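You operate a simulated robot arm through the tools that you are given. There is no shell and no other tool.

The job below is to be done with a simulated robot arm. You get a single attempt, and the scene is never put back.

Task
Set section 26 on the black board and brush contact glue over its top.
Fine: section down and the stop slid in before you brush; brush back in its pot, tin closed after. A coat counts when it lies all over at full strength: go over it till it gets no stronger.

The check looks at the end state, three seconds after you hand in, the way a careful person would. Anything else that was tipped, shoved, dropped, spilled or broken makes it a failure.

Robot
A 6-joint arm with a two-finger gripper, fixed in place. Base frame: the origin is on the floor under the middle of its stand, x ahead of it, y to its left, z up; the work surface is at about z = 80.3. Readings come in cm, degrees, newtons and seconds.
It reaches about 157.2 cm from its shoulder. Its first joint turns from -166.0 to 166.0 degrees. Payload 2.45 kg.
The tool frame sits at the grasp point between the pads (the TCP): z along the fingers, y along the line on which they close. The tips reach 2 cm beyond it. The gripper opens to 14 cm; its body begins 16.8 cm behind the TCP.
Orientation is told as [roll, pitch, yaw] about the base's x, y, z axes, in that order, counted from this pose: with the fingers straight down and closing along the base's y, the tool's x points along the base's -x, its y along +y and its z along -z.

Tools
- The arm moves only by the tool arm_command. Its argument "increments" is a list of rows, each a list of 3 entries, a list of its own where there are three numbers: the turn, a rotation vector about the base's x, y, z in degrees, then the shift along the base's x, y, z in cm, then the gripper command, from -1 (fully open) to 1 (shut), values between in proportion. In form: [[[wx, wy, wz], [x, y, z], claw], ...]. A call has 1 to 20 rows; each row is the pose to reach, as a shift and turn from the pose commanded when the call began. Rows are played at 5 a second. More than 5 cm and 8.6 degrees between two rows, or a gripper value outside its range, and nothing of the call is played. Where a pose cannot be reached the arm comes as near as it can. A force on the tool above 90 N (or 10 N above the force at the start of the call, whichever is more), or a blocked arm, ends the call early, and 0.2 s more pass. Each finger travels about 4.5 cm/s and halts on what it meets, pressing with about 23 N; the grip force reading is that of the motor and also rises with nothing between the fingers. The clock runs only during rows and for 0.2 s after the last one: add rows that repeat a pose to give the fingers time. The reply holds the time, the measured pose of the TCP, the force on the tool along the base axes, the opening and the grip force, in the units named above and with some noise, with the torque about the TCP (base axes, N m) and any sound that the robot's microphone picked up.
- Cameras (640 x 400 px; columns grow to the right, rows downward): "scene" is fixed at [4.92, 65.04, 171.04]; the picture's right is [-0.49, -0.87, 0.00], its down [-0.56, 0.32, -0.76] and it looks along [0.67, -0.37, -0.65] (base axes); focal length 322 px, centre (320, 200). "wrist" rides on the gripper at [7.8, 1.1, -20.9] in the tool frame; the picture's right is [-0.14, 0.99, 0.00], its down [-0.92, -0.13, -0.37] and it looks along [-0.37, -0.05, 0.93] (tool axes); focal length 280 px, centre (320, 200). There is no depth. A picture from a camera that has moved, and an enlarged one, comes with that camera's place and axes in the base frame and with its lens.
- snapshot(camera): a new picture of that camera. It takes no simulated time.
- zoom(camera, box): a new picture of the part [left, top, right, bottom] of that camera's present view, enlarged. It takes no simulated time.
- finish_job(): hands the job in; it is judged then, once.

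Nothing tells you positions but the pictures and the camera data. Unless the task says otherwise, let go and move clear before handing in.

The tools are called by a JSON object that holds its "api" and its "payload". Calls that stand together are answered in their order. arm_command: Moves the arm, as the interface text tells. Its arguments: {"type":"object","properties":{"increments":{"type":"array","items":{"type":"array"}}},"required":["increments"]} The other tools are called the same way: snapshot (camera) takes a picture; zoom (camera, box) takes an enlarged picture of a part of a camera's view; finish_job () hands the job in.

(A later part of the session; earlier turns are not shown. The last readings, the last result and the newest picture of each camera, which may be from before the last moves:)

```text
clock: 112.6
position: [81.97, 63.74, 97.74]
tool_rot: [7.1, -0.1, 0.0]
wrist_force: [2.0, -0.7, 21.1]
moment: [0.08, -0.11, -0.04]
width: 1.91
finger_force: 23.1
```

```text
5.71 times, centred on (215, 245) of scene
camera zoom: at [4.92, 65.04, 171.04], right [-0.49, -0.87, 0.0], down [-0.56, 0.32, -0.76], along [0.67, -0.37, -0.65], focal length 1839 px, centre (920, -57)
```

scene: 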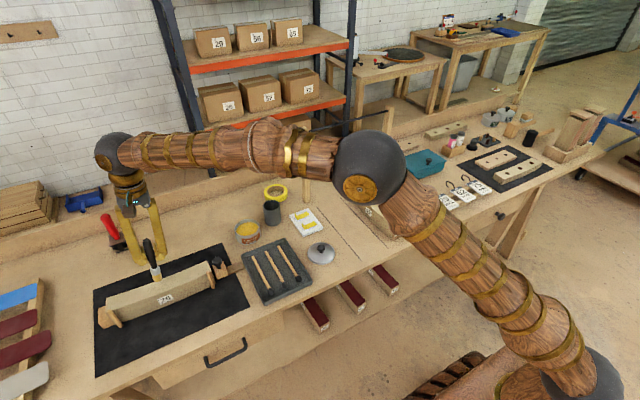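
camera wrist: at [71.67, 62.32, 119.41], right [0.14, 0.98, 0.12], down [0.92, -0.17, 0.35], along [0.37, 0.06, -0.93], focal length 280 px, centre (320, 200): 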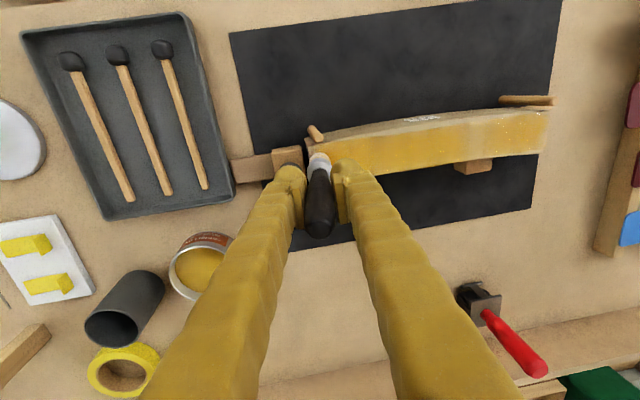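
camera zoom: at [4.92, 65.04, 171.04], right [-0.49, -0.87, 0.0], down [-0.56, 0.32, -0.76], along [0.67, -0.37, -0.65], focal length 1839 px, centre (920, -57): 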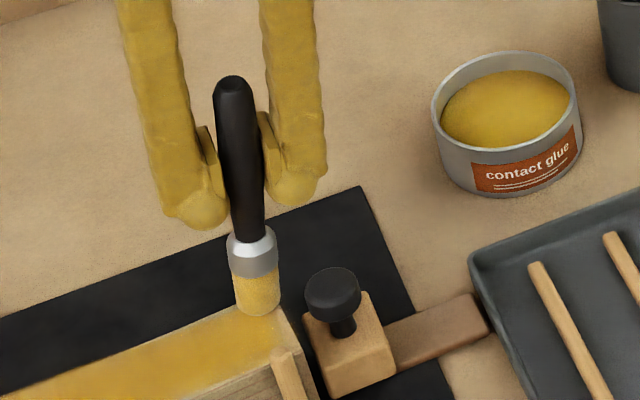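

21 N is a bit much, so I'll ease up 0.1 and stroke the far lane to the left.

{"api": "arm_command", "payload": {"increments": [[[0, 0, 0], [0, -0.3, 0.1], 0.9], [[0, 0, 0], [-0.14, 1.5, 0.1], 0.9], [[0, 0, 0], [-0.26, 3, 0.1], 0.9], [[0, 0, 0], [-0.37, 4.5, 0.1], 0.9], [[0, 0, 0], [-0.46, 6, 0.1], 0.9], [[0, 0, 0], [-0.54, 7.5, 0.1], 0.9], [[0, 0, 0], [-0.6, 9, 0.1], 0.9], [[0, 0, 0], [-0.64, 10.5, 0.1], 0.9], [[0, 0, 0], [-0.67, 12, 0.1], 0.9], [[0, 0, 0], [-0.68, 13.5, 0.1], 0.9], [[0, 0, 0], [-0.68, 15, 0.1], 0.9], [[0, 0, 0], [-0.66, 16.5, 0.1], 0.9], [[0, 0, 0], [-0.63, 18, 0.1], 0.9], [[0, 0, 0], [-0.58, 19.5, 0.1], 0.9], [[0, 0, 0], [-0.51, 21, 0.1], 0.9], [[0, 0, 0], [-0.43, 22.5, 0.1], 0.9], [[0, 0, 0], [-0.34, 24, 0.1], 0.9], [[0, 0, 0], [-0.22, 25.5, 0.1], 0.9], [[0, 0, 0], [-0.09, 27, 0.1], 0.9], [[0, 0, 0], [0.02, 28.3, 0.1], 0.9]]}}

{"api": "zoom", "payload": {"camera": "scene", "box": [90, 220, 240, 330]}}

{"api": "snapshot", "payload": {"camera": "wrist"}}

```text
clock: 116.8
position: [81.85, 92.19, 97.54]
tool_rot: [7.0, 0.0, 0.1]
wrist_force: [0.4, 0.1, -0.8]
moment: [-0.01, 0.0, -0.03]
width: 1.89
finger_force: 23.1
```

```text
3.64 times, centred on (165, 275) of scene
camera zoom: at [4.92, 65.04, 171.04], right [-0.49, -0.87, 0.0], down [-0.56, 0.32, -0.76], along [0.67, -0.37, -0.65], focal length 1170 px, centre (884, -73)
```

zoom: 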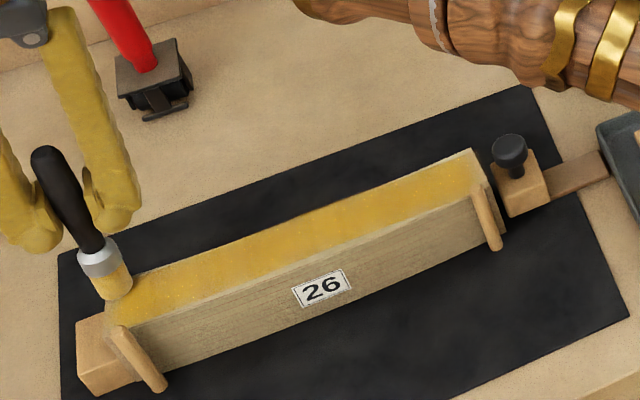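

```text
taken
camera wrist: at [74.07, 90.71, 118.56], right [0.14, 0.98, 0.12], down [0.92, -0.17, 0.35], along [0.37, 0.06, -0.93], focal length 280 px, centre (320, 200)
```

wrist: 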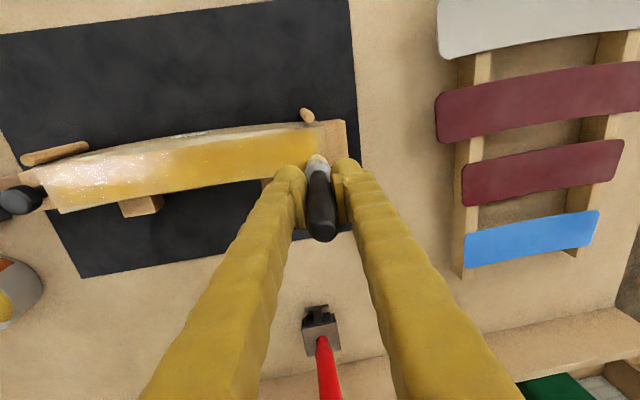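

The far lane is done except the very left end, where contact was lost. I'll lower a little here and check.

{"api": "arm_command", "payload": {"increments": [[[0, 0, 0], [-0.1, -0.3, -0.1], 0.9], [[0, 0, 0], [-0.1, -0.3, -0.2], 0.9], [[0, 0, 0], [-0.1, -0.3, -0.2], 0.9]]}}

{"api": "zoom", "payload": {"camera": "wrist", "box": [20, 80, 380, 260]}}

{"api": "zoom", "payload": {"camera": "scene", "box": [95, 245, 155, 315]}}

```text
clock: 117.6
position: [81.71, 91.68, 97.52]
tool_rot: [6.9, -0.1, 0.1]
wrist_force: [-2.7, 0.6, 12.8]
moment: [0.02, 0.34, -0.03]
width: 1.9
finger_force: 22.8
```

```text
1.78 times, centred on (200, 170) of wrist
camera zoom: at [74.05, 90.35, 118.45], right [0.13, 0.98, 0.12], down [0.92, -0.17, 0.35], along [0.37, 0.06, -0.93], focal length 498 px, centre (533, 253)
```

zoom: 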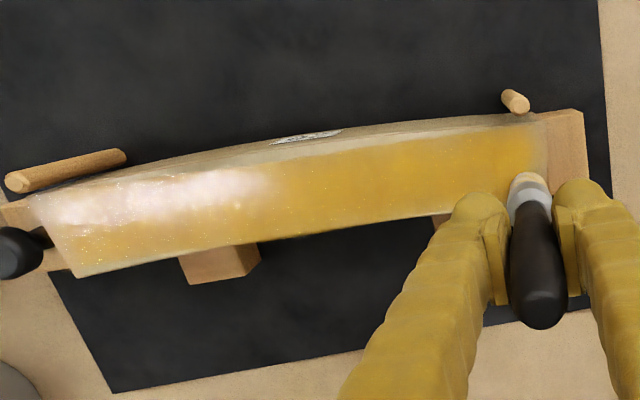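

```text
5.71 times, centred on (125, 280) of scene
camera zoom: at [4.92, 65.04, 171.04], right [-0.49, -0.87, 0.0], down [-0.56, 0.32, -0.76], along [0.67, -0.37, -0.65], focal length 1839 px, centre (1434, -257)
```

zoom: 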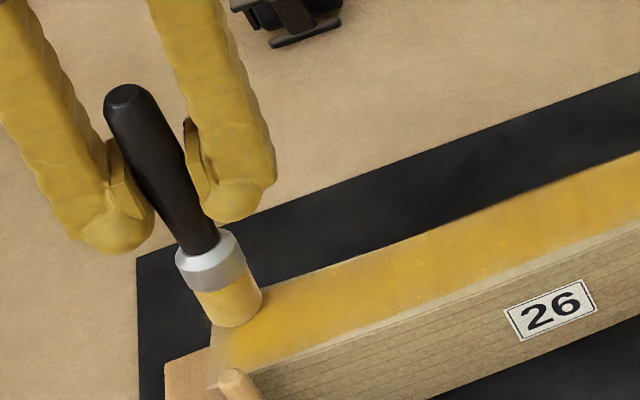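

The wet coat shows a shine. I'll dab the left end on the centre and near lanes too, then stroke the near lane to the right.

{"api": "arm_command", "payload": {"increments": [[[0, 0, 0], [0, 0.3, 0.08], 0.9], [[0, 0, 0], [0, 0.3, 0.5], 0.9], [[0, 0, 0], [-1.35, 0.3, 0.5], 0.9], [[0, 0, 0], [-1.35, 0.3, 0.06], 0.9], [[0, 0, 0], [-1.35, -0.8, 0.06], 0.9], [[0, 0, 0], [-1.35, 0.4, 0.06], 0.9], [[0, 0, 0], [-1.35, 0.4, 0.5], 0.9], [[0, 0, 0], [-2.6, 0.3, 0.5], 0.9], [[0, 0, 0], [-2.6, 0.3, 0.06], 0.9], [[0, 0, 0], [-2.6, -0.8, 0.06], 0.9], [[0, 0, 0], [-2.6, 0.4, 0.06], 0.9]]}}

{"api": "zoom", "payload": {"camera": "scene", "box": [95, 245, 155, 315]}}

```text
clock: 120.0
position: [79.16, 92.12, 97.34]
tool_rot: [6.9, -0.1, 0.1]
wrist_force: [0.7, -0.6, 0.8]
moment: [-0.08, -0.02, 0.01]
width: 1.9
finger_force: 23.2
```

```text
5.71 times, centred on (125, 280) of scene
camera zoom: at [4.92, 65.04, 171.04], right [-0.49, -0.87, 0.0], down [-0.56, 0.32, -0.76], along [0.67, -0.37, -0.65], focal length 1839 px, centre (1434, -257)
```

zoom: 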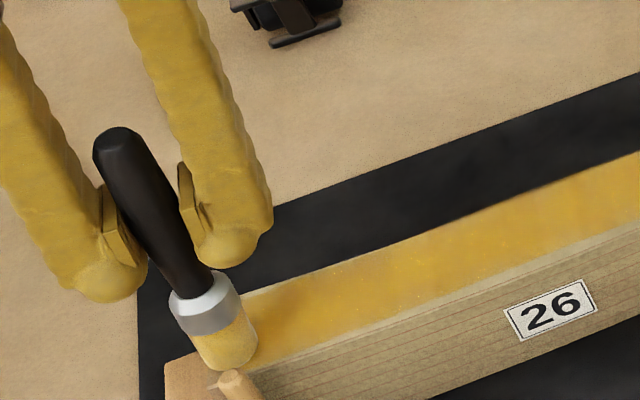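

{"api": "arm_command", "payload": {"increments": [[[0, 0, 0], [0, 0, -0.08], 0.9], [[0, 0, 0], [-0.19, -2, -0.08], 0.9], [[0, 0, 0], [-0.35, -4, -0.08], 0.9], [[0, 0, 0], [-0.48, -6, -0.08], 0.9], [[0, 0, 0], [-0.58, -8, -0.08], 0.9], [[0, 0, 0], [-0.66, -10, -0.08], 0.9], [[0, 0, 0], [-0.7, -12, -0.08], 0.9], [[0, 0, 0], [-0.72, -14, -0.08], 0.9], [[0, 0, 0], [-0.72, -16, -0.08], 0.9], [[0, 0, 0], [-0.68, -18, -0.08], 0.9], [[0, 0, 0], [-0.61, -20, -0.08], 0.9], [[0, 0, 0], [-0.52, -22, -0.08], 0.9], [[0, 0, 0], [-0.4, -24, -0.08], 0.9], [[0, 0, 0], [-0.25, -26, -0.08], 0.9], [[0, 0, 0], [-0.08, -27.8, -0.08], 0.9], [[0, 0, 0], [0, -28.7, -0.08], 0.9]]}}

{"api": "zoom", "payload": {"camera": "scene", "box": [90, 220, 240, 330]}}

{"api": "zoom", "payload": {"camera": "wrist", "box": [240, 60, 600, 260]}}

```text
clock: 123.4
position: [79.26, 63.36, 97.27]
tool_rot: [7.1, -0.1, 0.1]
wrist_force: [0.0, 0.2, -0.3]
moment: [-0.01, -0.04, -0.04]
width: 1.88
finger_force: 23.1
```

```text
3.64 times, centred on (165, 275) of scene
camera zoom: at [4.92, 65.04, 171.04], right [-0.49, -0.87, 0.0], down [-0.56, 0.32, -0.76], along [0.67, -0.37, -0.65], focal length 1170 px, centre (884, -73)
```

zoom: 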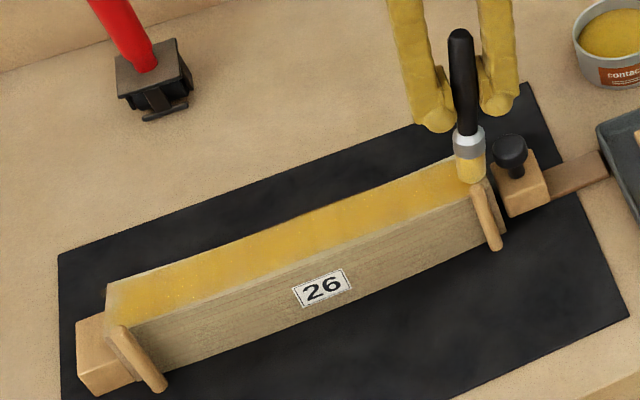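

```text
1.78 times, centred on (420, 160) of wrist
camera zoom: at [71.5, 62.08, 118.3], right [0.14, 0.98, 0.12], down [0.92, -0.17, 0.35], along [0.36, 0.06, -0.93], focal length 498 px, centre (142, 271)
```

zoom: 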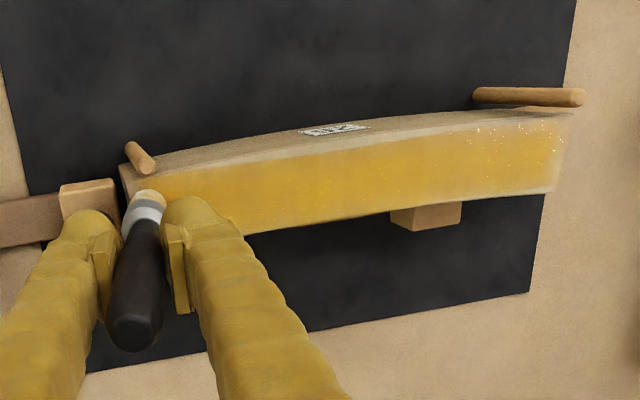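

The coat looks fairly even. I'll lift for an unobstructed look, then reload and do another round to see whether it still gets stronger.

{"api": "arm_command", "payload": {"increments": [[[0, 0, 0], [0, 0.2, 3], 0.9], [[0, 0, 0], [0, 0.2, 7], 0.9], [[0, 0, 0], [2, 1, 10], 0.9], [[0, 0, 0], [5, 3, 12], 0.9], [[0, 0, 0], [8, 5, 13], 0.9], [[0, 0, 0], [8, 8, 13], 0.9], [[0, 0, 0], [8, 12, 13], 0.9], [[0, 0, 0], [8, 15, 13], 0.9], [[0, 0, 0], [8, 15, 13], 0.9]]}}

{"api": "snapshot", "payload": {"camera": "wrist"}}

{"api": "zoom", "payload": {"camera": "wrist", "box": [140, 60, 500, 200]}}

```text
clock: 125.4
position: [87.27, 78.45, 110.45]
tool_rot: [7.0, 0.1, 0.1]
wrist_force: [0.4, 0.6, -1.7]
moment: [0.0, 0.02, 0.03]
width: 1.91
finger_force: 23.8
```

```text
taken
camera wrist: at [79.45, 76.99, 131.31], right [0.14, 0.98, 0.12], down [0.92, -0.17, 0.35], along [0.37, 0.06, -0.93], focal length 280 px, centre (320, 200)
```

wrist: 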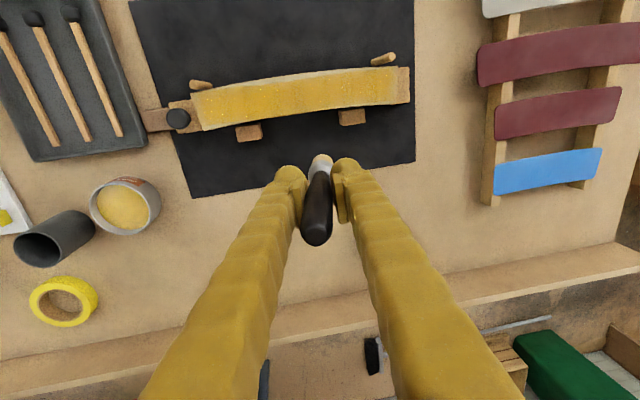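

```text
1.78 times, centred on (320, 130) of wrist
camera zoom: at [79.45, 76.99, 131.31], right [0.14, 0.98, 0.12], down [0.92, -0.17, 0.35], along [0.37, 0.06, -0.93], focal length 498 px, centre (320, 324)
```

zoom: 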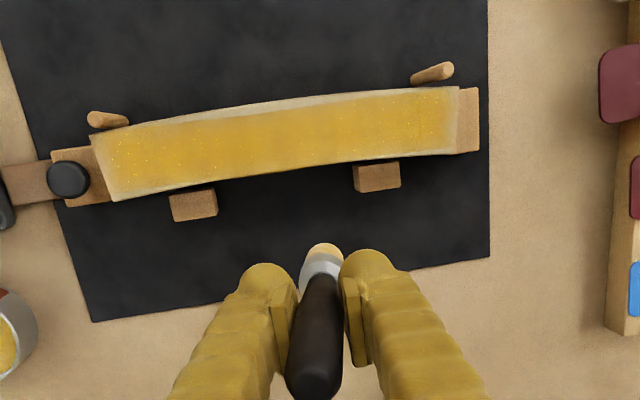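

The whole top is visible now and nearly all coated. I'll zoom in on both halves to judge edges and strength.

{"api": "zoom", "payload": {"camera": "wrist", "box": [180, 70, 300, 145]}}

{"api": "zoom", "payload": {"camera": "wrist", "box": [295, 55, 415, 130]}}

```text
5.33 times, centred on (240, 108) of wrist
camera zoom: at [79.45, 76.99, 131.31], right [0.14, 0.98, 0.12], down [0.92, -0.17, 0.35], along [0.37, 0.06, -0.93], focal length 1495 px, centre (747, 693)
```

zoom: 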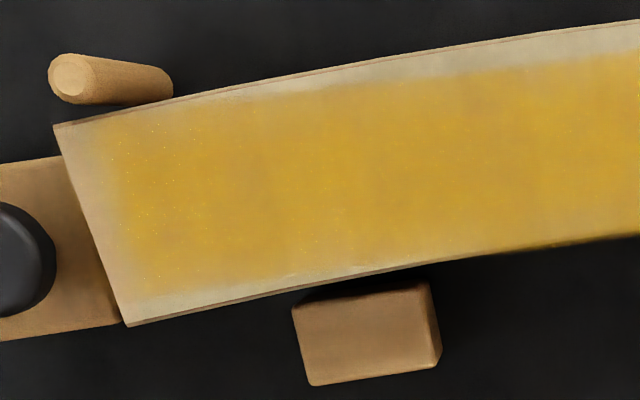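

```text
5.33 times, centred on (355, 92) of wrist
camera zoom: at [79.45, 76.99, 131.31], right [0.14, 0.98, 0.12], down [0.92, -0.17, 0.35], along [0.37, 0.06, -0.93], focal length 1495 px, centre (133, 773)
```

zoom: 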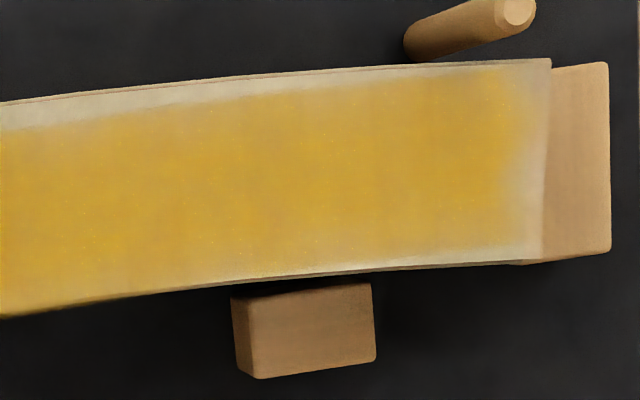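

The coat lies in a straight band over the top, uniformly yellow, with soft margins; the left end column looks a bit weaker. I'll reload the brush and do another round to see if the colour still deepens.

{"api": "arm_command", "payload": {"increments": [[[-1, 0, 0], [0.9, -4.5, 0], 0.9], [[-2, 0, 0], [1.8, -9, 0], 0.9], [[-3, 0, 0], [2.7, -13.5, -1], 0.9], [[-4, 0, 0], [3.6, -18, -2], 0.9], [[-5, 0, 0], [4.5, -22.5, -3], 0.9], [[-6, 0, 0], [5.4, -27, -5], 0.9], [[-7, 0, 0], [6.1, -31.4, -7], 0.9], [[-7, 0, 0], [6.1, -31.4, -11], 0.9], [[-7, 0, 0], [6.1, -31.4, -13], 0.9], [[-7, 0, 0], [6.1, -31.4, -13], 0.9]]}}

{"api": "zoom", "payload": {"camera": "scene", "box": [220, 180, 280, 250]}}

```text
clock: 127.6
position: [93.36, 46.85, 97.26]
tool_rot: [0.0, 0.0, 0.1]
wrist_force: [0.7, 0.6, -0.2]
moment: [-0.01, -0.02, 0.02]
width: 1.89
finger_force: 22.9
```

```text
5.71 times, centred on (250, 215) of scene
camera zoom: at [4.92, 65.04, 171.04], right [-0.49, -0.87, 0.0], down [-0.56, 0.32, -0.76], along [0.67, -0.37, -0.65], focal length 1839 px, centre (720, 114)
```

zoom: 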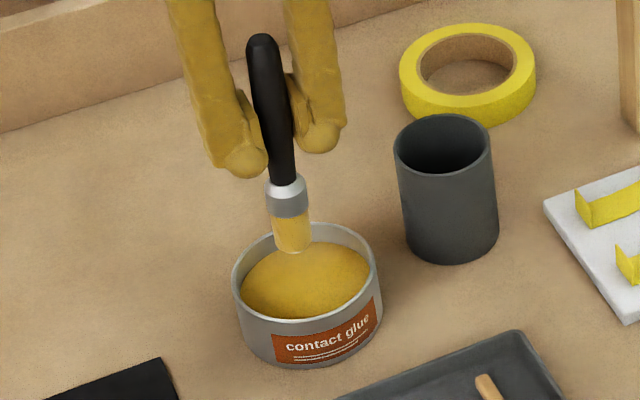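

{"api": "arm_command", "payload": {"increments": [[[0, 0, 0], [0, 0.1, -2], 0.9], [[0, 0, 0], [0, 0.1, -4], 0.9], [[0, 0, 0], [0, 0.1, -4.4], 0.9], [[0, 0, 0], [0, 0.1, -4.4], 0.9], [[0, 0, 0], [0, 0.1, -4.4], 0.9]]}}

{"api": "zoom", "payload": {"camera": "scene", "box": [220, 180, 280, 250]}}

```text
clock: 128.8
position: [93.29, 47.22, 93.2]
tool_rot: [0.0, -0.2, 0.0]
wrist_force: [-0.6, 1.3, 17.6]
moment: [0.13, 0.11, -0.03]
width: 1.89
finger_force: 22.9
```

```text
5.71 times, centred on (250, 215) of scene
camera zoom: at [4.92, 65.04, 171.04], right [-0.49, -0.87, 0.0], down [-0.56, 0.32, -0.76], along [0.67, -0.37, -0.65], focal length 1839 px, centre (720, 114)
```

zoom: 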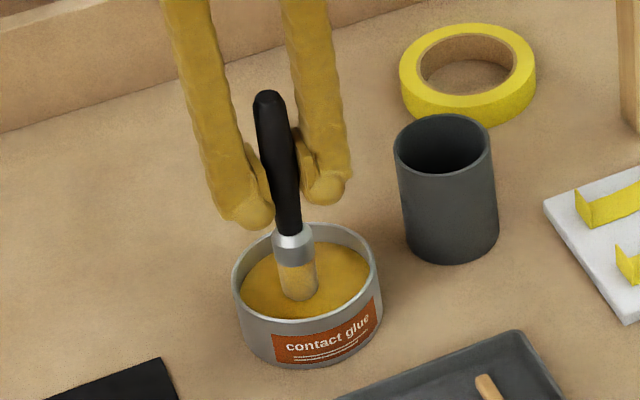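

Reloaded. I'll return to the right end of the near lane and find light contact again.

{"api": "arm_command", "payload": {"increments": [[[0, 0, 0], [0, -0.2, 1], 0.9], [[0, 0, 0], [0, -0.2, 4], 0.9], [[0, 0, 0], [0, -0.2, 8], 0.9], [[0, 0, 0], [0, -0.2, 10], 0.9], [[2, 0, 0], [-3, 3.5, 10], 0.9], [[4, 0, 0], [-6, 7, 10], 0.9], [[6, 0, 0], [-9, 10.5, 10], 0.9], [[7, 0, 0], [-12, 14, 10], 0.9], [[7, 0, 0], [-14, 16.5, 9], 0.9], [[7, 0, 0], [-14, 16.5, 6], 0.9], [[7, 0, 0], [-14, 16.5, 5], 0.9], [[7, 0, 0], [-14, 16.5, 5], 0.9]]}}

{"api": "zoom", "payload": {"camera": "scene", "box": [190, 210, 250, 290]}}

```text
clock: 131.4
position: [79.27, 63.63, 98.01]
tool_rot: [7.0, 0.0, 0.1]
wrist_force: [0.6, -0.1, -1.3]
moment: [0.02, -0.02, -0.01]
width: 1.87
finger_force: 23.1
```

```text
5.00 times, centred on (220, 250) of scene
camera zoom: at [4.92, 65.04, 171.04], right [-0.49, -0.87, 0.0], down [-0.56, 0.32, -0.76], along [0.67, -0.37, -0.65], focal length 1609 px, centre (820, -50)
```

zoom: 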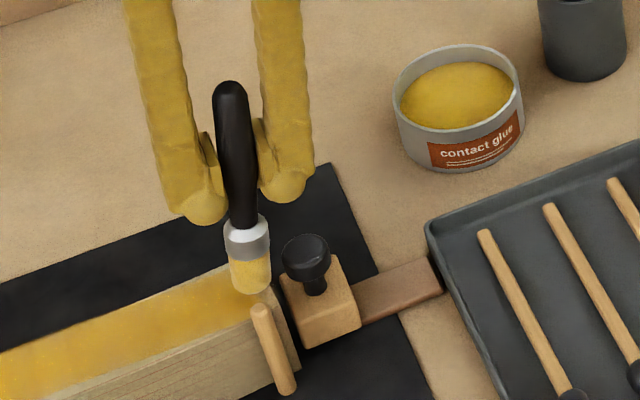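

{"api": "arm_command", "payload": {"increments": [[[0, 0, 0], [0, 0, -0.3], 0.9], [[0, 0, 0], [0, 0, -0.5], 0.9], [[0, 0, 0], [0, 0, -0.5], 0.9]]}}

```text
clock: 132.2
position: [79.31, 63.47, 97.41]
tool_rot: [7.0, 0.1, 0.1]
wrist_force: [0.6, -0.4, 0.1]
moment: [0.02, -0.01, 0.03]
width: 1.91
finger_force: 23.1
```

{"api": "arm_command", "payload": {"increments": [[[0, 0, 0], [0, 0, -0.1], 0.9], [[0, 0, 0], [0, 0, -0.15], 0.9], [[0, 0, 0], [0, 0, -0.15], 0.9]]}}

```text
clock: 133.0
position: [79.31, 63.69, 97.37]
tool_rot: [7.1, 0.0, 0.1]
wrist_force: [0.7, -0.4, -1.1]
moment: [-0.03, -0.01, 0.01]
width: 1.9
finger_force: 22.8
```

{"api": "arm_command", "payload": {"increments": [[[0, 0, 0], [0, 0, -0.1], 0.9], [[0, 0, 0], [0, 0, -0.15], 0.9], [[0, 0, 0], [0, 0, -0.15], 0.9]]}}

```text
clock: 133.8
position: [79.28, 63.57, 97.27]
tool_rot: [7.0, 0.0, 0.1]
wrist_force: [-0.3, -0.3, 1.9]
moment: [0.03, 0.02, 0.01]
width: 1.89
finger_force: 23.2
```

Light contact reached. I'll stroke the near lane to the left, running closer to the near edge in the middle and staying clear of the pegs at the ends.

{"api": "arm_command", "payload": {"increments": [[[0, 0, 0], [0, 0, -0.05], 0.9], [[0, 0, 0], [-0.18, 1.5, -0.05], 0.9], [[0, 0, 0], [-0.53, 3, -0.05], 0.9], [[0, 0, 0], [-1.03, 4.5, -0.05], 0.9], [[0, 0, 0], [-1.18, 6, -0.05], 0.9], [[0, 0, 0], [-1.22, 7.5, -0.05], 0.9], [[0, 0, 0], [-1.24, 9, -0.05], 0.9], [[0, 0, 0], [-1.25, 10.5, -0.05], 0.9], [[0, 0, 0], [-1.25, 12, -0.05], 0.9], [[0, 0, 0], [-1.24, 13.5, -0.05], 0.9], [[0, 0, 0], [-1.22, 15, -0.05], 0.9], [[0, 0, 0], [-1.18, 16.5, -0.05], 0.9], [[0, 0, 0], [-1.14, 18, -0.05], 0.9], [[0, 0, 0], [-1.08, 19.5, -0.05], 0.9], [[0, 0, 0], [-1.01, 21, -0.05], 0.9], [[0, 0, 0], [-0.93, 22.5, -0.05], 0.9], [[0, 0, 0], [-0.84, 24, -0.05], 0.9], [[0, 0, 0], [-0.38, 25.5, -0.05], 0.9], [[0, 0, 0], [-0.08, 27, -0.05], 0.9], [[0, 0, 0], [0.02, 28.5, -0.05], 0.9]]}}

{"api": "zoom", "payload": {"camera": "scene", "box": [90, 220, 240, 330]}}

{"api": "zoom", "payload": {"camera": "wrist", "box": [20, 80, 380, 260]}}

```text
clock: 138.0
position: [79.48, 92.26, 97.05]
tool_rot: [7.0, 0.0, 0.0]
wrist_force: [0.6, -6.3, 15.9]
moment: [-0.64, -0.06, -0.01]
width: 1.93
finger_force: 23.1
```

```text
3.64 times, centred on (165, 275) of scene
camera zoom: at [4.92, 65.04, 171.04], right [-0.49, -0.87, 0.0], down [-0.56, 0.32, -0.76], along [0.67, -0.37, -0.65], focal length 1170 px, centre (884, -73)
```

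zoom: 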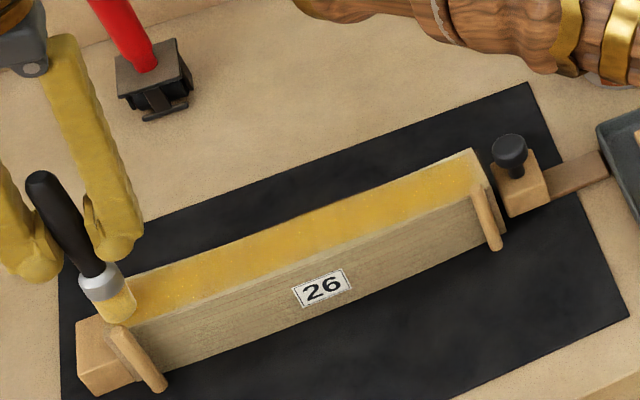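

```text
1.78 times, centred on (200, 170) of wrist
camera zoom: at [71.71, 90.92, 118.06], right [0.14, 0.98, 0.12], down [0.92, -0.17, 0.35], along [0.37, 0.06, -0.93], focal length 498 px, centre (533, 253)
```

zoom: 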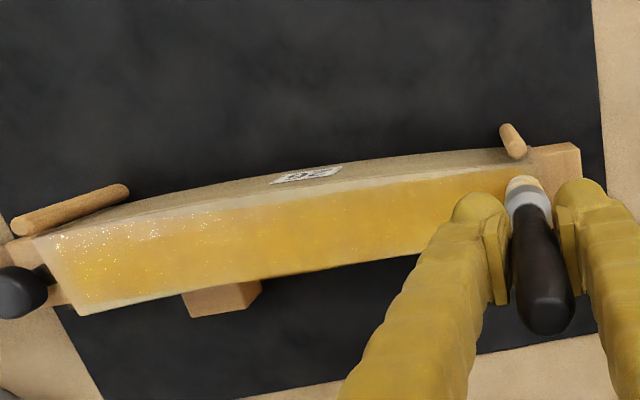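

The near strip stays bare even though the brush ran over it, so it's outside the coat area; inside, the coat is uniform. I'll do the centre lane to the right now with a slight downward slope to keep contact.

{"api": "arm_command", "payload": {"increments": [[[0, 0, 0], [0, 0, 0.45], 0.9], [[0, 0, 0], [1.1, 0.2, 0.45], 0.9], [[0, 0, 0], [1.1, 0.2, 0.05], 0.9], [[0, 0, 0], [0.9, -1.8, 0.04], 0.9], [[0, 0, 0], [0.77, -3.6, 0.03], 0.9], [[0, 0, 0], [0.65, -5.4, 0.02], 0.9], [[0, 0, 0], [0.55, -7.2, 0.01], 0.9], [[0, 0, 0], [0.47, -9, 0], 0.9], [[0, 0, 0], [0.4, -10.8, -0.01], 0.9], [[0, 0, 0], [0.35, -12.6, -0.02], 0.9], [[0, 0, 0], [0.32, -14.4, -0.03], 0.9], [[0, 0, 0], [0.3, -16.2, -0.04], 0.9], [[0, 0, 0], [0.3, -18, -0.05], 0.9], [[0, 0, 0], [0.31, -19.8, -0.06], 0.9], [[0, 0, 0], [0.34, -21.6, -0.07], 0.9], [[0, 0, 0], [0.39, -23.4, -0.08], 0.9], [[0, 0, 0], [0.46, -25.2, -0.1], 0.9], [[0, 0, 0], [0.54, -27, -0.11], 0.9], [[0, 0, 0], [0.62, -28.6, -0.12], 0.9]]}}

{"api": "zoom", "payload": {"camera": "wrist", "box": [240, 60, 600, 260]}}

```text
clock: 142.0
position: [80.07, 63.54, 97.08]
tool_rot: [7.0, 0.0, 0.1]
wrist_force: [1.0, -0.8, 1.8]
moment: [-0.07, -0.03, -0.01]
width: 1.89
finger_force: 23.0
```

```text
1.78 times, centred on (420, 160) of wrist
camera zoom: at [72.21, 62.11, 117.99], right [0.14, 0.98, 0.12], down [0.92, -0.17, 0.35], along [0.37, 0.06, -0.93], focal length 498 px, centre (142, 271)
```

zoom: 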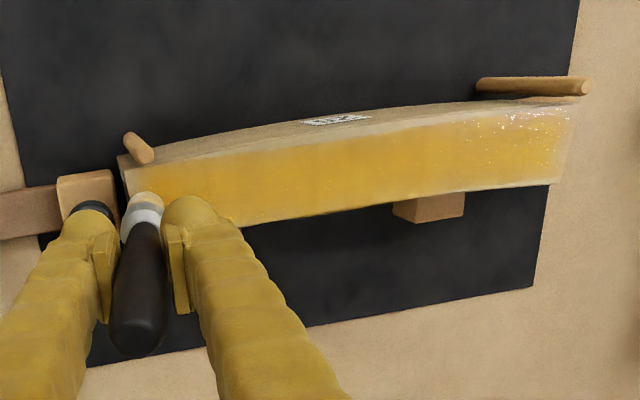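

Contact held to the end. Now the far lane back to the left with a short dab first.

{"api": "arm_command", "payload": {"increments": [[[0, 0, 0], [0, 0, 0.4], 0.9], [[0, 0, 0], [1.55, 0, 0.4], 0.9], [[0, 0, 0], [1.55, 0, -0.05], 0.9], [[0, 0, 0], [1.5, 1, -0.05], 0.9], [[0, 0, 0], [1.55, -0.2, -0.05], 0.9], [[0, 0, 0], [1.48, 1.8, -0.04], 0.9], [[0, 0, 0], [1.4, 3.6, -0.03], 0.9], [[0, 0, 0], [1.34, 5.4, -0.02], 0.9], [[0, 0, 0], [1.3, 7.2, -0.01], 0.9], [[0, 0, 0], [1.27, 9, 0], 0.9], [[0, 0, 0], [1.26, 11, 0.01], 0.9], [[0, 0, 0], [1.27, 13, 0.02], 0.9], [[0, 0, 0], [1.3, 15, 0.03], 0.9], [[0, 0, 0], [1.35, 17, 0.04], 0.9], [[0, 0, 0], [1.42, 19, 0.05], 0.9], [[0, 0, 0], [1.5, 21, 0.06], 0.9], [[0, 0, 0], [1.61, 23, 0.07], 0.9], [[0, 0, 0], [1.74, 25, 0.07], 0.9], [[0, 0, 0], [1.89, 27, 0.07], 0.9], [[0, 0, 0], [2.02, 28.7, 0.07], 0.9]]}}

{"api": "zoom", "payload": {"camera": "wrist", "box": [20, 80, 380, 260]}}

{"api": "zoom", "payload": {"camera": "scene", "box": [95, 245, 155, 315]}}

```text
clock: 146.2
position: [82.06, 92.24, 97.03]
tool_rot: [7.0, -0.1, 0.0]
wrist_force: [-0.5, 0.5, -0.5]
moment: [-0.01, 0.0, 0.0]
width: 1.9
finger_force: 22.9
```

```text
1.78 times, centred on (200, 170) of wrist
camera zoom: at [74.33, 90.87, 118.03], right [0.14, 0.98, 0.12], down [0.92, -0.17, 0.35], along [0.37, 0.06, -0.93], focal length 498 px, centre (533, 253)
```

zoom: 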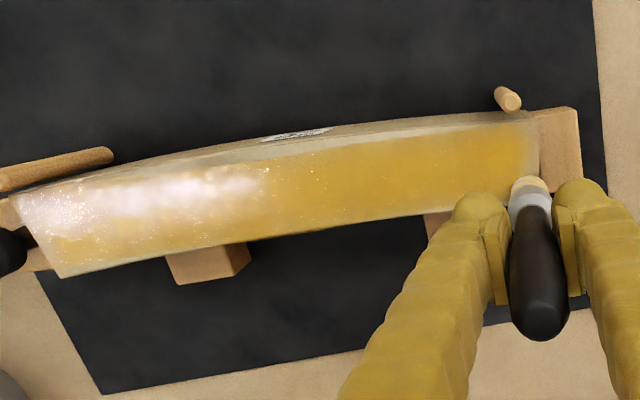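

```text
5.71 times, centred on (125, 280) of scene
camera zoom: at [4.92, 65.04, 171.04], right [-0.49, -0.87, 0.0], down [-0.56, 0.32, -0.76], along [0.67, -0.37, -0.65], focal length 1839 px, centre (1434, -257)
```

zoom: 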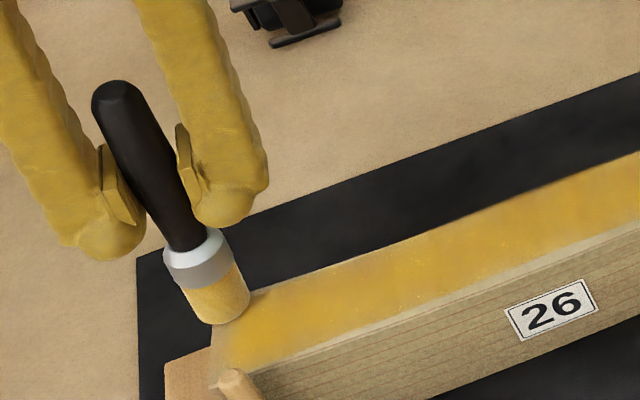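

The left end lost contact again for the last bit, so I'll lower and work the left end with short strokes on all three lanes.

{"api": "arm_command", "payload": {"increments": [[[0, 0, 0], [0, 0, -0.12], 0.9], [[0, 0, 0], [0, 0, -0.18], 0.9], [[0, 0, 0], [0, 0, -0.18], 0.9]]}}

```text
clock: 147.0
position: [81.99, 92.18, 96.85]
tool_rot: [7.1, 0.0, 0.1]
wrist_force: [1.4, 0.3, 9.2]
moment: [-0.01, -0.05, -0.02]
width: 1.91
finger_force: 22.3
```

{"api": "arm_command", "payload": {"increments": [[[0, 0, 0], [-0.1, -1.5, 0], 0.9], [[0, 0, 0], [-0.2, -3, 0], 0.9], [[0, 0, 0], [-0.1, -1.5, 0], 0.9], [[0, 0, 0], [0, 0, 0], 0.9], [[0, 0, 0], [0, 0, 0.4], 0.9], [[0, 0, 0], [-1.4, 0, 0.4], 0.9], [[0, 0, 0], [-1.4, 0, 0], 0.9], [[0, 0, 0], [-1.5, -1.5, 0], 0.9], [[0, 0, 0], [-1.6, -3, 0], 0.9], [[0, 0, 0], [-1.5, -1.5, 0], 0.9], [[0, 0, 0], [-1.4, 0, 0], 0.9], [[0, 0, 0], [-1.4, 0, 0.4], 0.9], [[0, 0, 0], [-2.7, 0, 0.4], 0.9], [[0, 0, 0], [-2.7, 0, 0], 0.9], [[0, 0, 0], [-2.8, -1.5, 0], 0.9], [[0, 0, 0], [-2.9, -3, 0], 0.9], [[0, 0, 0], [-2.8, -1.5, 0], 0.9], [[0, 0, 0], [-2.7, 0, 0], 0.9]]}}

{"api": "zoom", "payload": {"camera": "scene", "box": [95, 245, 155, 315]}}

```text
clock: 150.8
position: [79.32, 92.15, 96.76]
tool_rot: [7.0, 0.0, 0.2]
wrist_force: [-0.9, -1.0, 5.8]
moment: [-0.16, 0.0, -0.01]
width: 1.9
finger_force: 23.6
```

```text
5.71 times, centred on (125, 280) of scene
camera zoom: at [4.92, 65.04, 171.04], right [-0.49, -0.87, 0.0], down [-0.56, 0.32, -0.76], along [0.67, -0.37, -0.65], focal length 1839 px, centre (1434, -257)
```

zoom: 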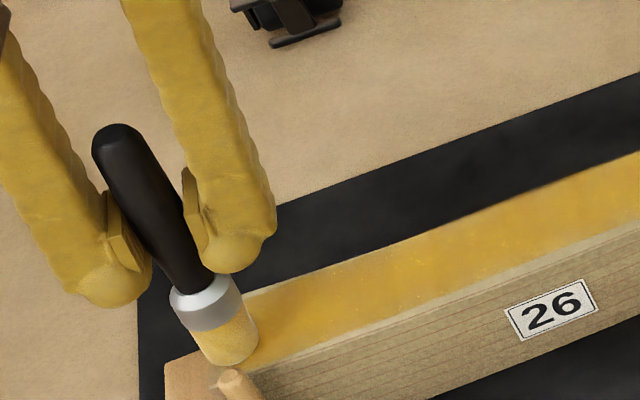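

The left end has been gone over with firm contact. I'll lift to the same viewpoint as before to compare the coat.

{"api": "arm_command", "payload": {"increments": [[[0, 0, 0], [0, -0.3, 3], 0.9], [[0, 0, 0], [1, -1, 7], 0.9], [[0, 0, 0], [3, -3, 10.5], 0.9], [[0, 0, 0], [6, -5, 13], 0.9], [[0, 0, 0], [7.9, -8, 13.7], 0.9], [[0, 0, 0], [7.9, -11, 13.7], 0.9], [[0, 0, 0], [7.9, -13.7, 13.7], 0.9], [[0, 0, 0], [7.9, -13.7, 13.7], 0.9]]}}

{"api": "zoom", "payload": {"camera": "wrist", "box": [180, 70, 300, 145]}}

{"api": "zoom", "payload": {"camera": "wrist", "box": [295, 55, 415, 130]}}

{"api": "snapshot", "payload": {"camera": "wrist"}}

```text
clock: 152.6
position: [87.33, 78.44, 110.52]
tool_rot: [6.9, 0.0, 0.1]
wrist_force: [0.1, -0.7, -0.5]
moment: [0.01, -0.03, -0.01]
width: 1.87
finger_force: 22.6
out of reach, approached as far as the arm can: row 3, 4, 5
```

```text
5.33 times, centred on (240, 108) of wrist
camera zoom: at [79.45, 77.08, 131.44], right [0.14, 0.98, 0.12], down [0.92, -0.17, 0.35], along [0.37, 0.06, -0.93], focal length 1495 px, centre (747, 693)
```

zoom: 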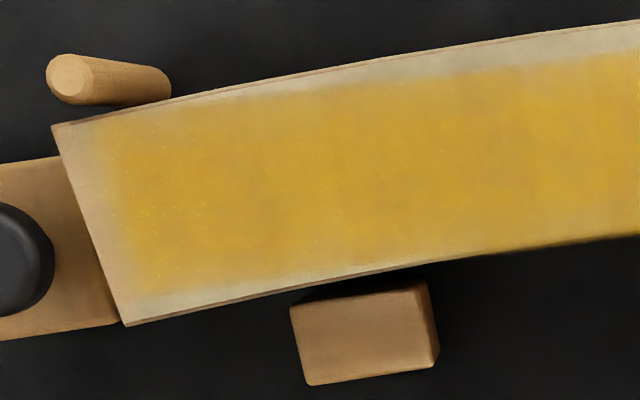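

```text
5.33 times, centred on (355, 92) of wrist
camera zoom: at [79.45, 77.08, 131.44], right [0.14, 0.98, 0.12], down [0.92, -0.17, 0.35], along [0.37, 0.06, -0.93], focal length 1495 px, centre (133, 773)
```

zoom: 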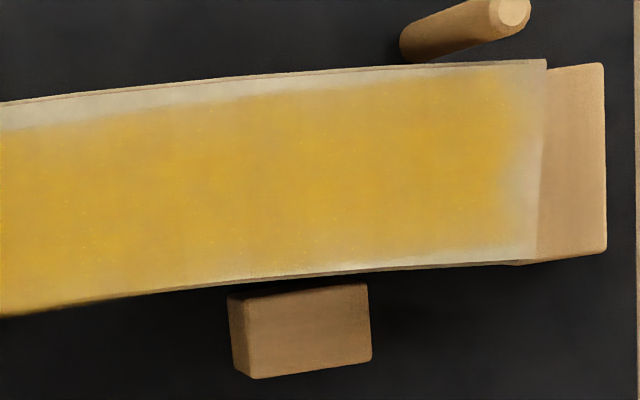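

```text
taken
camera wrist: at [79.45, 77.08, 131.44], right [0.14, 0.98, 0.12], down [0.92, -0.17, 0.35], along [0.37, 0.06, -0.93], focal length 280 px, centre (320, 200)
```

wrist: 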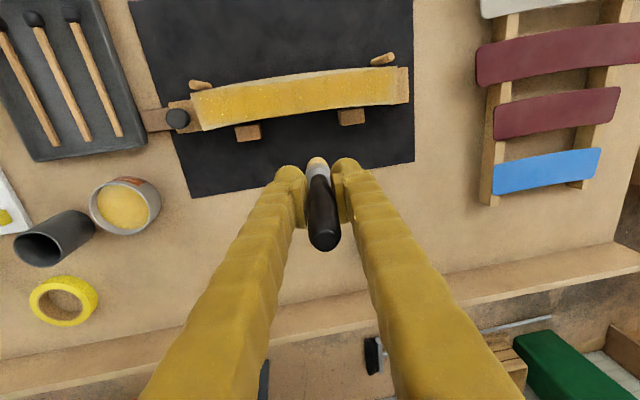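

The picture barely changed from the previous round, so the coat seems saturated. To be sure the bare near strip in the middle is really outside the coat area, I'll brush directly on it with verified contact.

{"api": "arm_command", "payload": {"increments": [[[0, 0, 0], [-3, -0.2, 0], 0.9], [[0, 0, 0], [-6, -0.4, -1], 0.9], [[0, 0, 0], [-9, -0.6, -3], 0.9], [[0, 0, 0], [-9.6, -0.6, -7], 0.9], [[0, 0, 0], [-9.6, -0.6, -11], 0.9], [[0, 0, 0], [-9.6, -0.6, -13], 0.9], [[0, 0, 0], [-9.6, -0.6, -13.4], 0.9], [[0, 0, 0], [-9.6, -0.6, -13.4], 0.9]]}}

{"api": "zoom", "payload": {"camera": "scene", "box": [130, 235, 200, 305]}}

```text
clock: 154.4
position: [77.71, 78.05, 97.21]
tool_rot: [7.0, 0.0, 0.1]
wrist_force: [-1.4, 0.5, -0.1]
moment: [-0.03, 0.01, 0.02]
width: 1.9
finger_force: 23.8
```

```text
5.71 times, centred on (165, 270) of scene
camera zoom: at [4.92, 65.04, 171.04], right [-0.49, -0.87, 0.0], down [-0.56, 0.32, -0.76], along [0.67, -0.37, -0.65], focal length 1839 px, centre (1206, -200)
```

zoom: 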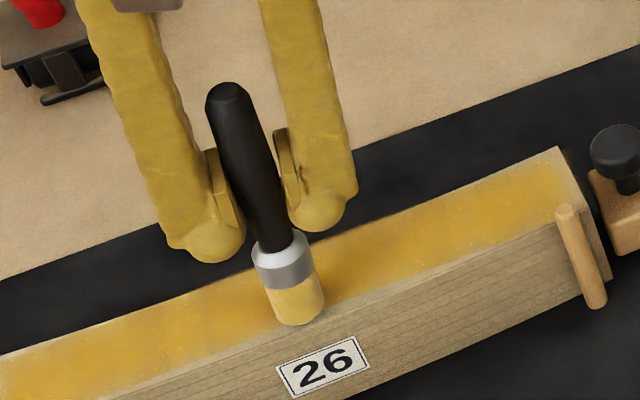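

The brush is right at the near edge in the middle, just above it. I'll lower to contact and make short strokes there.

{"api": "arm_command", "payload": {"increments": [[[0, 0, 0], [0.2, 0, -0.2], 0.9], [[0, 0, 0], [0.2, 0, -0.35], 0.9], [[0, 0, 0], [0.2, 0, -0.35], 0.9]]}}

```text
clock: 155.2
position: [77.84, 77.95, 96.96]
tool_rot: [7.1, 0.0, 0.1]
wrist_force: [-0.6, -0.4, -1.0]
moment: [0.0, -0.03, -0.02]
width: 1.92
finger_force: 23.1
```

{"api": "arm_command", "payload": {"increments": [[[0, 0, 0], [0, 0, -0.1], 0.9], [[0, 0, 0], [0, 0, -0.18], 0.9], [[0, 0, 0], [0, 0, -0.18], 0.9]]}}

```text
clock: 156.0
position: [77.82, 77.97, 96.85]
tool_rot: [7.1, -0.1, 0.1]
wrist_force: [0.9, 0.3, 13.6]
moment: [-0.05, -0.04, 0.02]
width: 1.87
finger_force: 23.4
```

Firm contact (14 N). Short strokes now, then lift and view.

{"api": "arm_command", "payload": {"increments": [[[0, 0, 0], [0, 1.5, 0.04], 0.9], [[0, 0, 0], [0, 3, 0.04], 0.9], [[0, 0, 0], [0, 1.5, 0.03], 0.9], [[0, 0, 0], [0, 0, 0.02], 0.9], [[0, 0, 0], [0, -1.5, 0.01], 0.9], [[0, 0, 0], [0, -3, 0], 0.9], [[0, 0, 0], [0, -1.5, 0.02], 0.9], [[0, 0, 0], [0, 0, 0.03], 0.9], [[0, 0, 0], [0, 0, 3], 0.9], [[0, 0, 0], [3, 0, 6], 0.9], [[0, 0, 0], [6, 0.3, 9], 0.9], [[0, 0, 0], [8.5, 0.5, 12], 0.9], [[0, 0, 0], [9.4, 0.6, 13.7], 0.9], [[0, 0, 0], [9.4, 0.6, 13.7], 0.9]]}}

{"api": "zoom", "payload": {"camera": "wrist", "box": [180, 70, 300, 145]}}

{"api": "zoom", "payload": {"camera": "wrist", "box": [240, 60, 360, 135]}}

{"api": "zoom", "payload": {"camera": "wrist", "box": [295, 55, 415, 130]}}

```text
clock: 159.0
position: [87.19, 78.6, 110.4]
tool_rot: [7.0, 0.0, 0.2]
wrist_force: [0.6, -0.4, -1.1]
moment: [0.02, -0.01, -0.01]
width: 1.89
finger_force: 22.8
```

```text
5.33 times, centred on (240, 108) of wrist
camera zoom: at [79.44, 77.19, 131.3], right [0.14, 0.98, 0.12], down [0.92, -0.17, 0.35], along [0.37, 0.06, -0.93], focal length 1495 px, centre (747, 693)
```

zoom: 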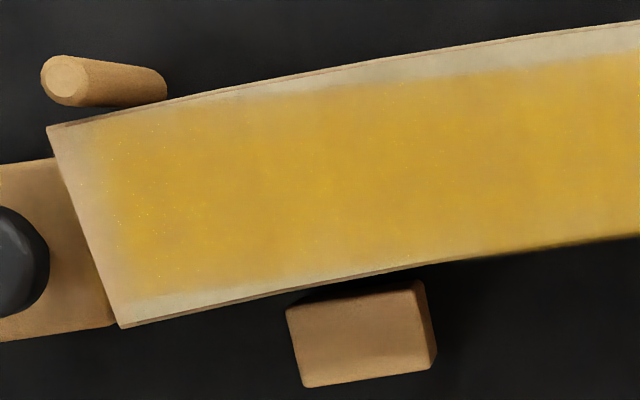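

```text
5.33 times, centred on (300, 98) of wrist
camera zoom: at [79.44, 77.19, 131.3], right [0.14, 0.98, 0.12], down [0.92, -0.17, 0.35], along [0.37, 0.06, -0.93], focal length 1495 px, centre (427, 747)
```

zoom: 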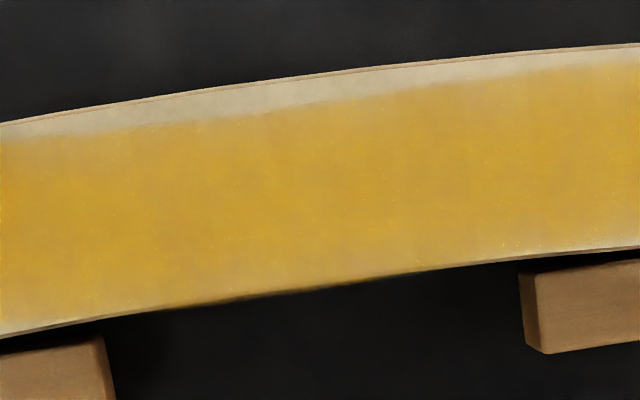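

```text
5.33 times, centred on (355, 92) of wrist
camera zoom: at [79.44, 77.19, 131.3], right [0.14, 0.98, 0.12], down [0.92, -0.17, 0.35], along [0.37, 0.06, -0.93], focal length 1495 px, centre (133, 773)
```

zoom: 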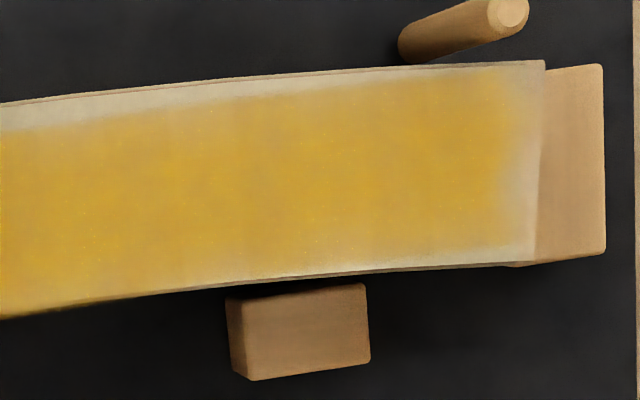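

The near strip stays bare even with firm contact, so it is outside the coatable area. The boundary there is now crisp, while the right end, the far corners and parts of the edges still fade, so those need more. I'll reload the brush.

{"api": "arm_command", "payload": {"increments": [[[-1, 0, 0], [0.9, -4.5, 0], 0.9], [[-2, 0, 0], [1.8, -9, 0], 0.9], [[-3, 0, 0], [2.7, -13.5, -1], 0.9], [[-4, 0, 0], [3.6, -18, -2], 0.9], [[-5, 0, 0], [4.5, -22.5, -3], 0.9], [[-6, 0, 0], [5.4, -27, -5], 0.9], [[-7, 0, 0], [6.15, -31.55, -7], 0.9], [[-7, 0, 0], [6.15, -31.55, -11], 0.9], [[-7, 0, 0], [6.15, -31.55, -14], 0.9], [[-7, 0, 0], [6.15, -31.55, -16.5], 0.9], [[-7, 0, 0], [6.15, -31.55, -17.6], 0.9], [[-7, 0, 0], [6.15, -31.55, -17.6], 0.9]]}}

{"api": "zoom", "payload": {"camera": "scene", "box": [220, 180, 280, 250]}}

```text
refused: row 7 steps farther than a row can; nothing moved
```

```text
5.71 times, centred on (250, 215) of scene
camera zoom: at [4.92, 65.04, 171.04], right [-0.49, -0.87, 0.0], down [-0.56, 0.32, -0.76], along [0.67, -0.37, -0.65], focal length 1839 px, centre (720, 114)
```

zoom: 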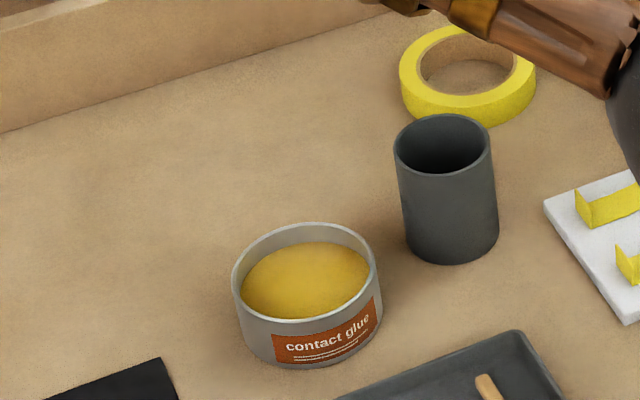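

One step was slightly too long; I'll resend it with smaller steps.

{"api": "arm_command", "payload": {"increments": [[[-1, 0, 0], [0.9, -4.5, 0], 0.9], [[-2, 0, 0], [1.8, -9, 0], 0.9], [[-3, 0, 0], [2.7, -13.5, -1], 0.9], [[-4, 0, 0], [3.6, -18, -2], 0.9], [[-5, 0, 0], [4.5, -22.5, -3], 0.9], [[-6, 0, 0], [5.4, -27, -4], 0.9], [[-7, 0, 0], [6.15, -31.5, -5], 0.9], [[-7, 0, 0], [6.15, -31.55, -9], 0.9], [[-7, 0, 0], [6.15, -31.55, -13], 0.9], [[-7, 0, 0], [6.15, -31.55, -16.5], 0.9], [[-7, 0, 0], [6.15, -31.55, -17.5], 0.9], [[-7, 0, 0], [6.15, -31.55, -17.5], 0.9]]}}

{"api": "zoom", "payload": {"camera": "scene", "box": [220, 180, 280, 250]}}

```text
clock: 161.6
position: [93.31, 47.13, 92.71]
tool_rot: [0.0, 0.0, 0.1]
wrist_force: [-0.1, 0.0, -0.8]
moment: [0.03, -0.01, -0.01]
width: 1.91
finger_force: 23.0
```

```text
5.71 times, centred on (250, 215) of scene
camera zoom: at [4.92, 65.04, 171.04], right [-0.49, -0.87, 0.0], down [-0.56, 0.32, -0.76], along [0.67, -0.37, -0.65], focal length 1839 px, centre (720, 114)
```

zoom: 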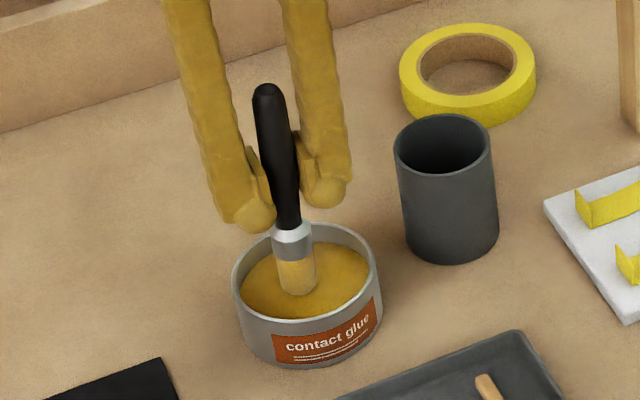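

{"api": "arm_command", "payload": {"increments": [[[0, 0, 0], [0, 0, -0.2], 0.9], [[0, 0, 0], [0, 0, -0.35], 0.9], [[0, 0, 0], [0, 0, -0.35], 0.9], [[0, 0, 0], [0, 0, -0.35], 0.9]]}}

```text
clock: 162.6
position: [93.33, 47.07, 92.46]
tool_rot: [0.0, 0.0, 0.1]
wrist_force: [-0.3, 1.0, 4.3]
moment: [0.06, 0.03, -0.01]
width: 1.89
finger_force: 23.2
```

Loaded with light contact (4 N). I'll go to the right end of the far lane, this time holding the brush vertical.

{"api": "arm_command", "payload": {"increments": [[[0, 0, 0], [0, 0, 2], 0.9], [[0, 0, 0], [0, 0, 6], 0.9], [[0, 0, 0], [0, 0, 10], 0.9], [[0, 0, 0], [-2.5, 4, 10], 0.9], [[0, 0, 0], [-5, 8, 10], 0.9], [[0, 0, 0], [-7.5, 12, 10], 0.9], [[0, 0, 0], [-10, 16, 10], 0.9], [[0, 0, 0], [-11.3, 18.4, 9], 0.9], [[0, 0, 0], [-11.3, 18.4, 6], 0.9], [[0, 0, 0], [-11.3, 18.4, 4.8], 0.9], [[0, 0, 0], [-11.3, 18.4, 4.8], 0.9]]}}

{"api": "zoom", "payload": {"camera": "scene", "box": [190, 210, 250, 290]}}

```text
clock: 165.0
position: [82.12, 65.46, 97.36]
tool_rot: [0.0, 0.0, 0.1]
wrist_force: [-0.3, -0.3, 0.0]
moment: [0.03, 0.01, -0.05]
width: 1.88
finger_force: 22.6
```

```text
5.00 times, centred on (220, 250) of scene
camera zoom: at [4.92, 65.04, 171.04], right [-0.49, -0.87, 0.0], down [-0.56, 0.32, -0.76], along [0.67, -0.37, -0.65], focal length 1609 px, centre (820, -50)
```

zoom: 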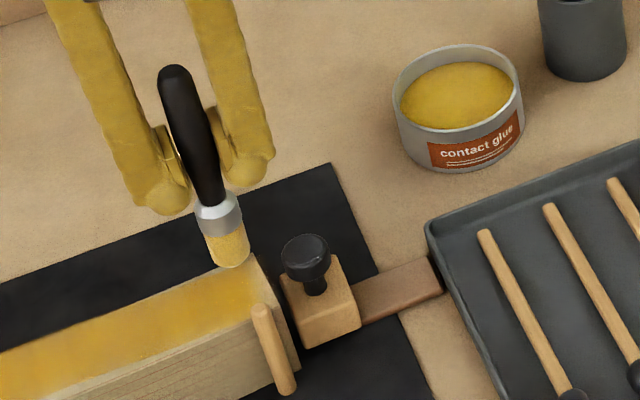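

{"api": "arm_command", "payload": {"increments": [[[0, 0, 0], [0, 0, -0.3], 0.9], [[0, 0, 0], [0, 0, -0.45], 0.9], [[0, 0, 0], [0, 0, -0.45], 0.9]]}}

```text
clock: 165.8
position: [82.13, 65.33, 96.96]
tool_rot: [0.0, -0.1, 0.1]
wrist_force: [0.0, -0.4, -1.5]
moment: [0.0, -0.01, 0.03]
width: 1.89
finger_force: 23.0
```

{"api": "arm_command", "payload": {"increments": [[[0, 0, 0], [0, 0, -0.12], 0.9], [[0, 0, 0], [0, 0, -0.22], 0.9], [[0, 0, 0], [0, 0, -0.22], 0.9]]}}

```text
clock: 166.6
position: [82.15, 65.37, 96.7]
tool_rot: [0.0, 0.1, 0.1]
wrist_force: [-0.4, 0.3, -0.2]
moment: [-0.03, -0.01, 0.04]
width: 1.9
finger_force: 22.7
```

{"api": "arm_command", "payload": {"increments": [[[0, 0, 0], [0, 0, -0.1], 0.9], [[0, 0, 0], [0, 0, -0.18], 0.9], [[0, 0, 0], [0, 0, -0.18], 0.9]]}}

```text
clock: 167.4
position: [82.02, 65.35, 96.57]
tool_rot: [0.0, 0.1, 0.1]
wrist_force: [-0.2, 1.0, 9.1]
moment: [0.04, 0.01, 0.01]
width: 1.88
finger_force: 22.5
```

Contact found (9 N). I'll work the right end with short strokes up to the edge, first the far lane, then the centre lane.

{"api": "arm_command", "payload": {"increments": [[[0, 0, 0], [0.1, -0.7, 0], 0.9], [[0, 0, 0], [0.1, 0.8, 0], 0.9], [[0, 0, 0], [0, 2.3, 0], 0.9], [[0, 0, 0], [-0.1, 3.8, 0.01], 0.9], [[0, 0, 0], [-0.15, 5.3, 0.02], 0.9], [[0, 0, 0], [-0.1, 3.8, 0.01], 0.9], [[0, 0, 0], [0, 2.3, 0], 0.9], [[0, 0, 0], [0.1, 0.8, 0], 0.9], [[0, 0, 0], [0.1, -0.7, 0], 0.9], [[0, 0, 0], [0.1, -0.7, 0.4], 0.9], [[0, 0, 0], [-1.6, -0.7, 0.4], 0.9], [[0, 0, 0], [-1.6, -0.7, 0], 0.9], [[0, 0, 0], [-1.65, 0.8, 0], 0.9], [[0, 0, 0], [-1.7, 2.3, 0], 0.9], [[0, 0, 0], [-1.75, 3.8, 0], 0.9], [[0, 0, 0], [-1.7, 2.3, 0], 0.9], [[0, 0, 0], [-1.65, 0.8, 0], 0.9], [[0, 0, 0], [-1.6, -0.7, 0], 0.9]]}}

{"api": "zoom", "payload": {"camera": "scene", "box": [180, 210, 250, 290]}}

```text
clock: 171.2
position: [80.54, 64.75, 96.56]
tool_rot: [0.0, 0.1, 0.1]
wrist_force: [0.6, 0.7, -0.7]
moment: [0.02, 0.02, 0.01]
width: 1.89
finger_force: 23.4
```

```text
5.00 times, centred on (215, 250) of scene
camera zoom: at [4.92, 65.04, 171.04], right [-0.49, -0.87, 0.0], down [-0.56, 0.32, -0.76], along [0.67, -0.37, -0.65], focal length 1609 px, centre (845, -50)
```

zoom: 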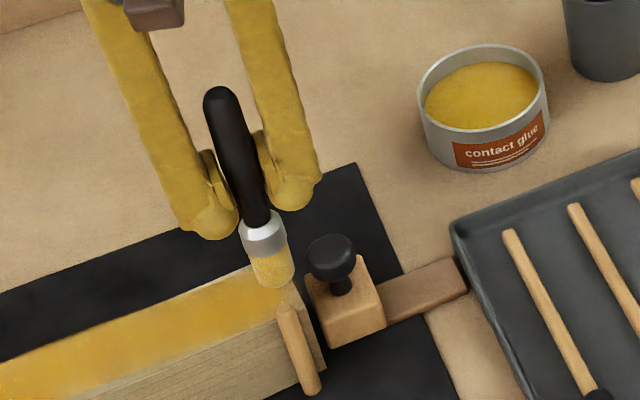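

{"api": "arm_command", "payload": {"increments": [[[0, 0, 0], [0, 0, -0.1], 0.9], [[0, 0, 0], [0, 0, -0.16], 0.9], [[0, 0, 0], [0, 0, -0.16], 0.9]]}}

```text
clock: 172.0
position: [80.41, 64.77, 96.37]
tool_rot: [-0.1, 0.0, 0.1]
wrist_force: [-1.5, -0.3, 7.4]
moment: [0.03, 0.14, 0.01]
width: 1.91
finger_force: 23.1
```

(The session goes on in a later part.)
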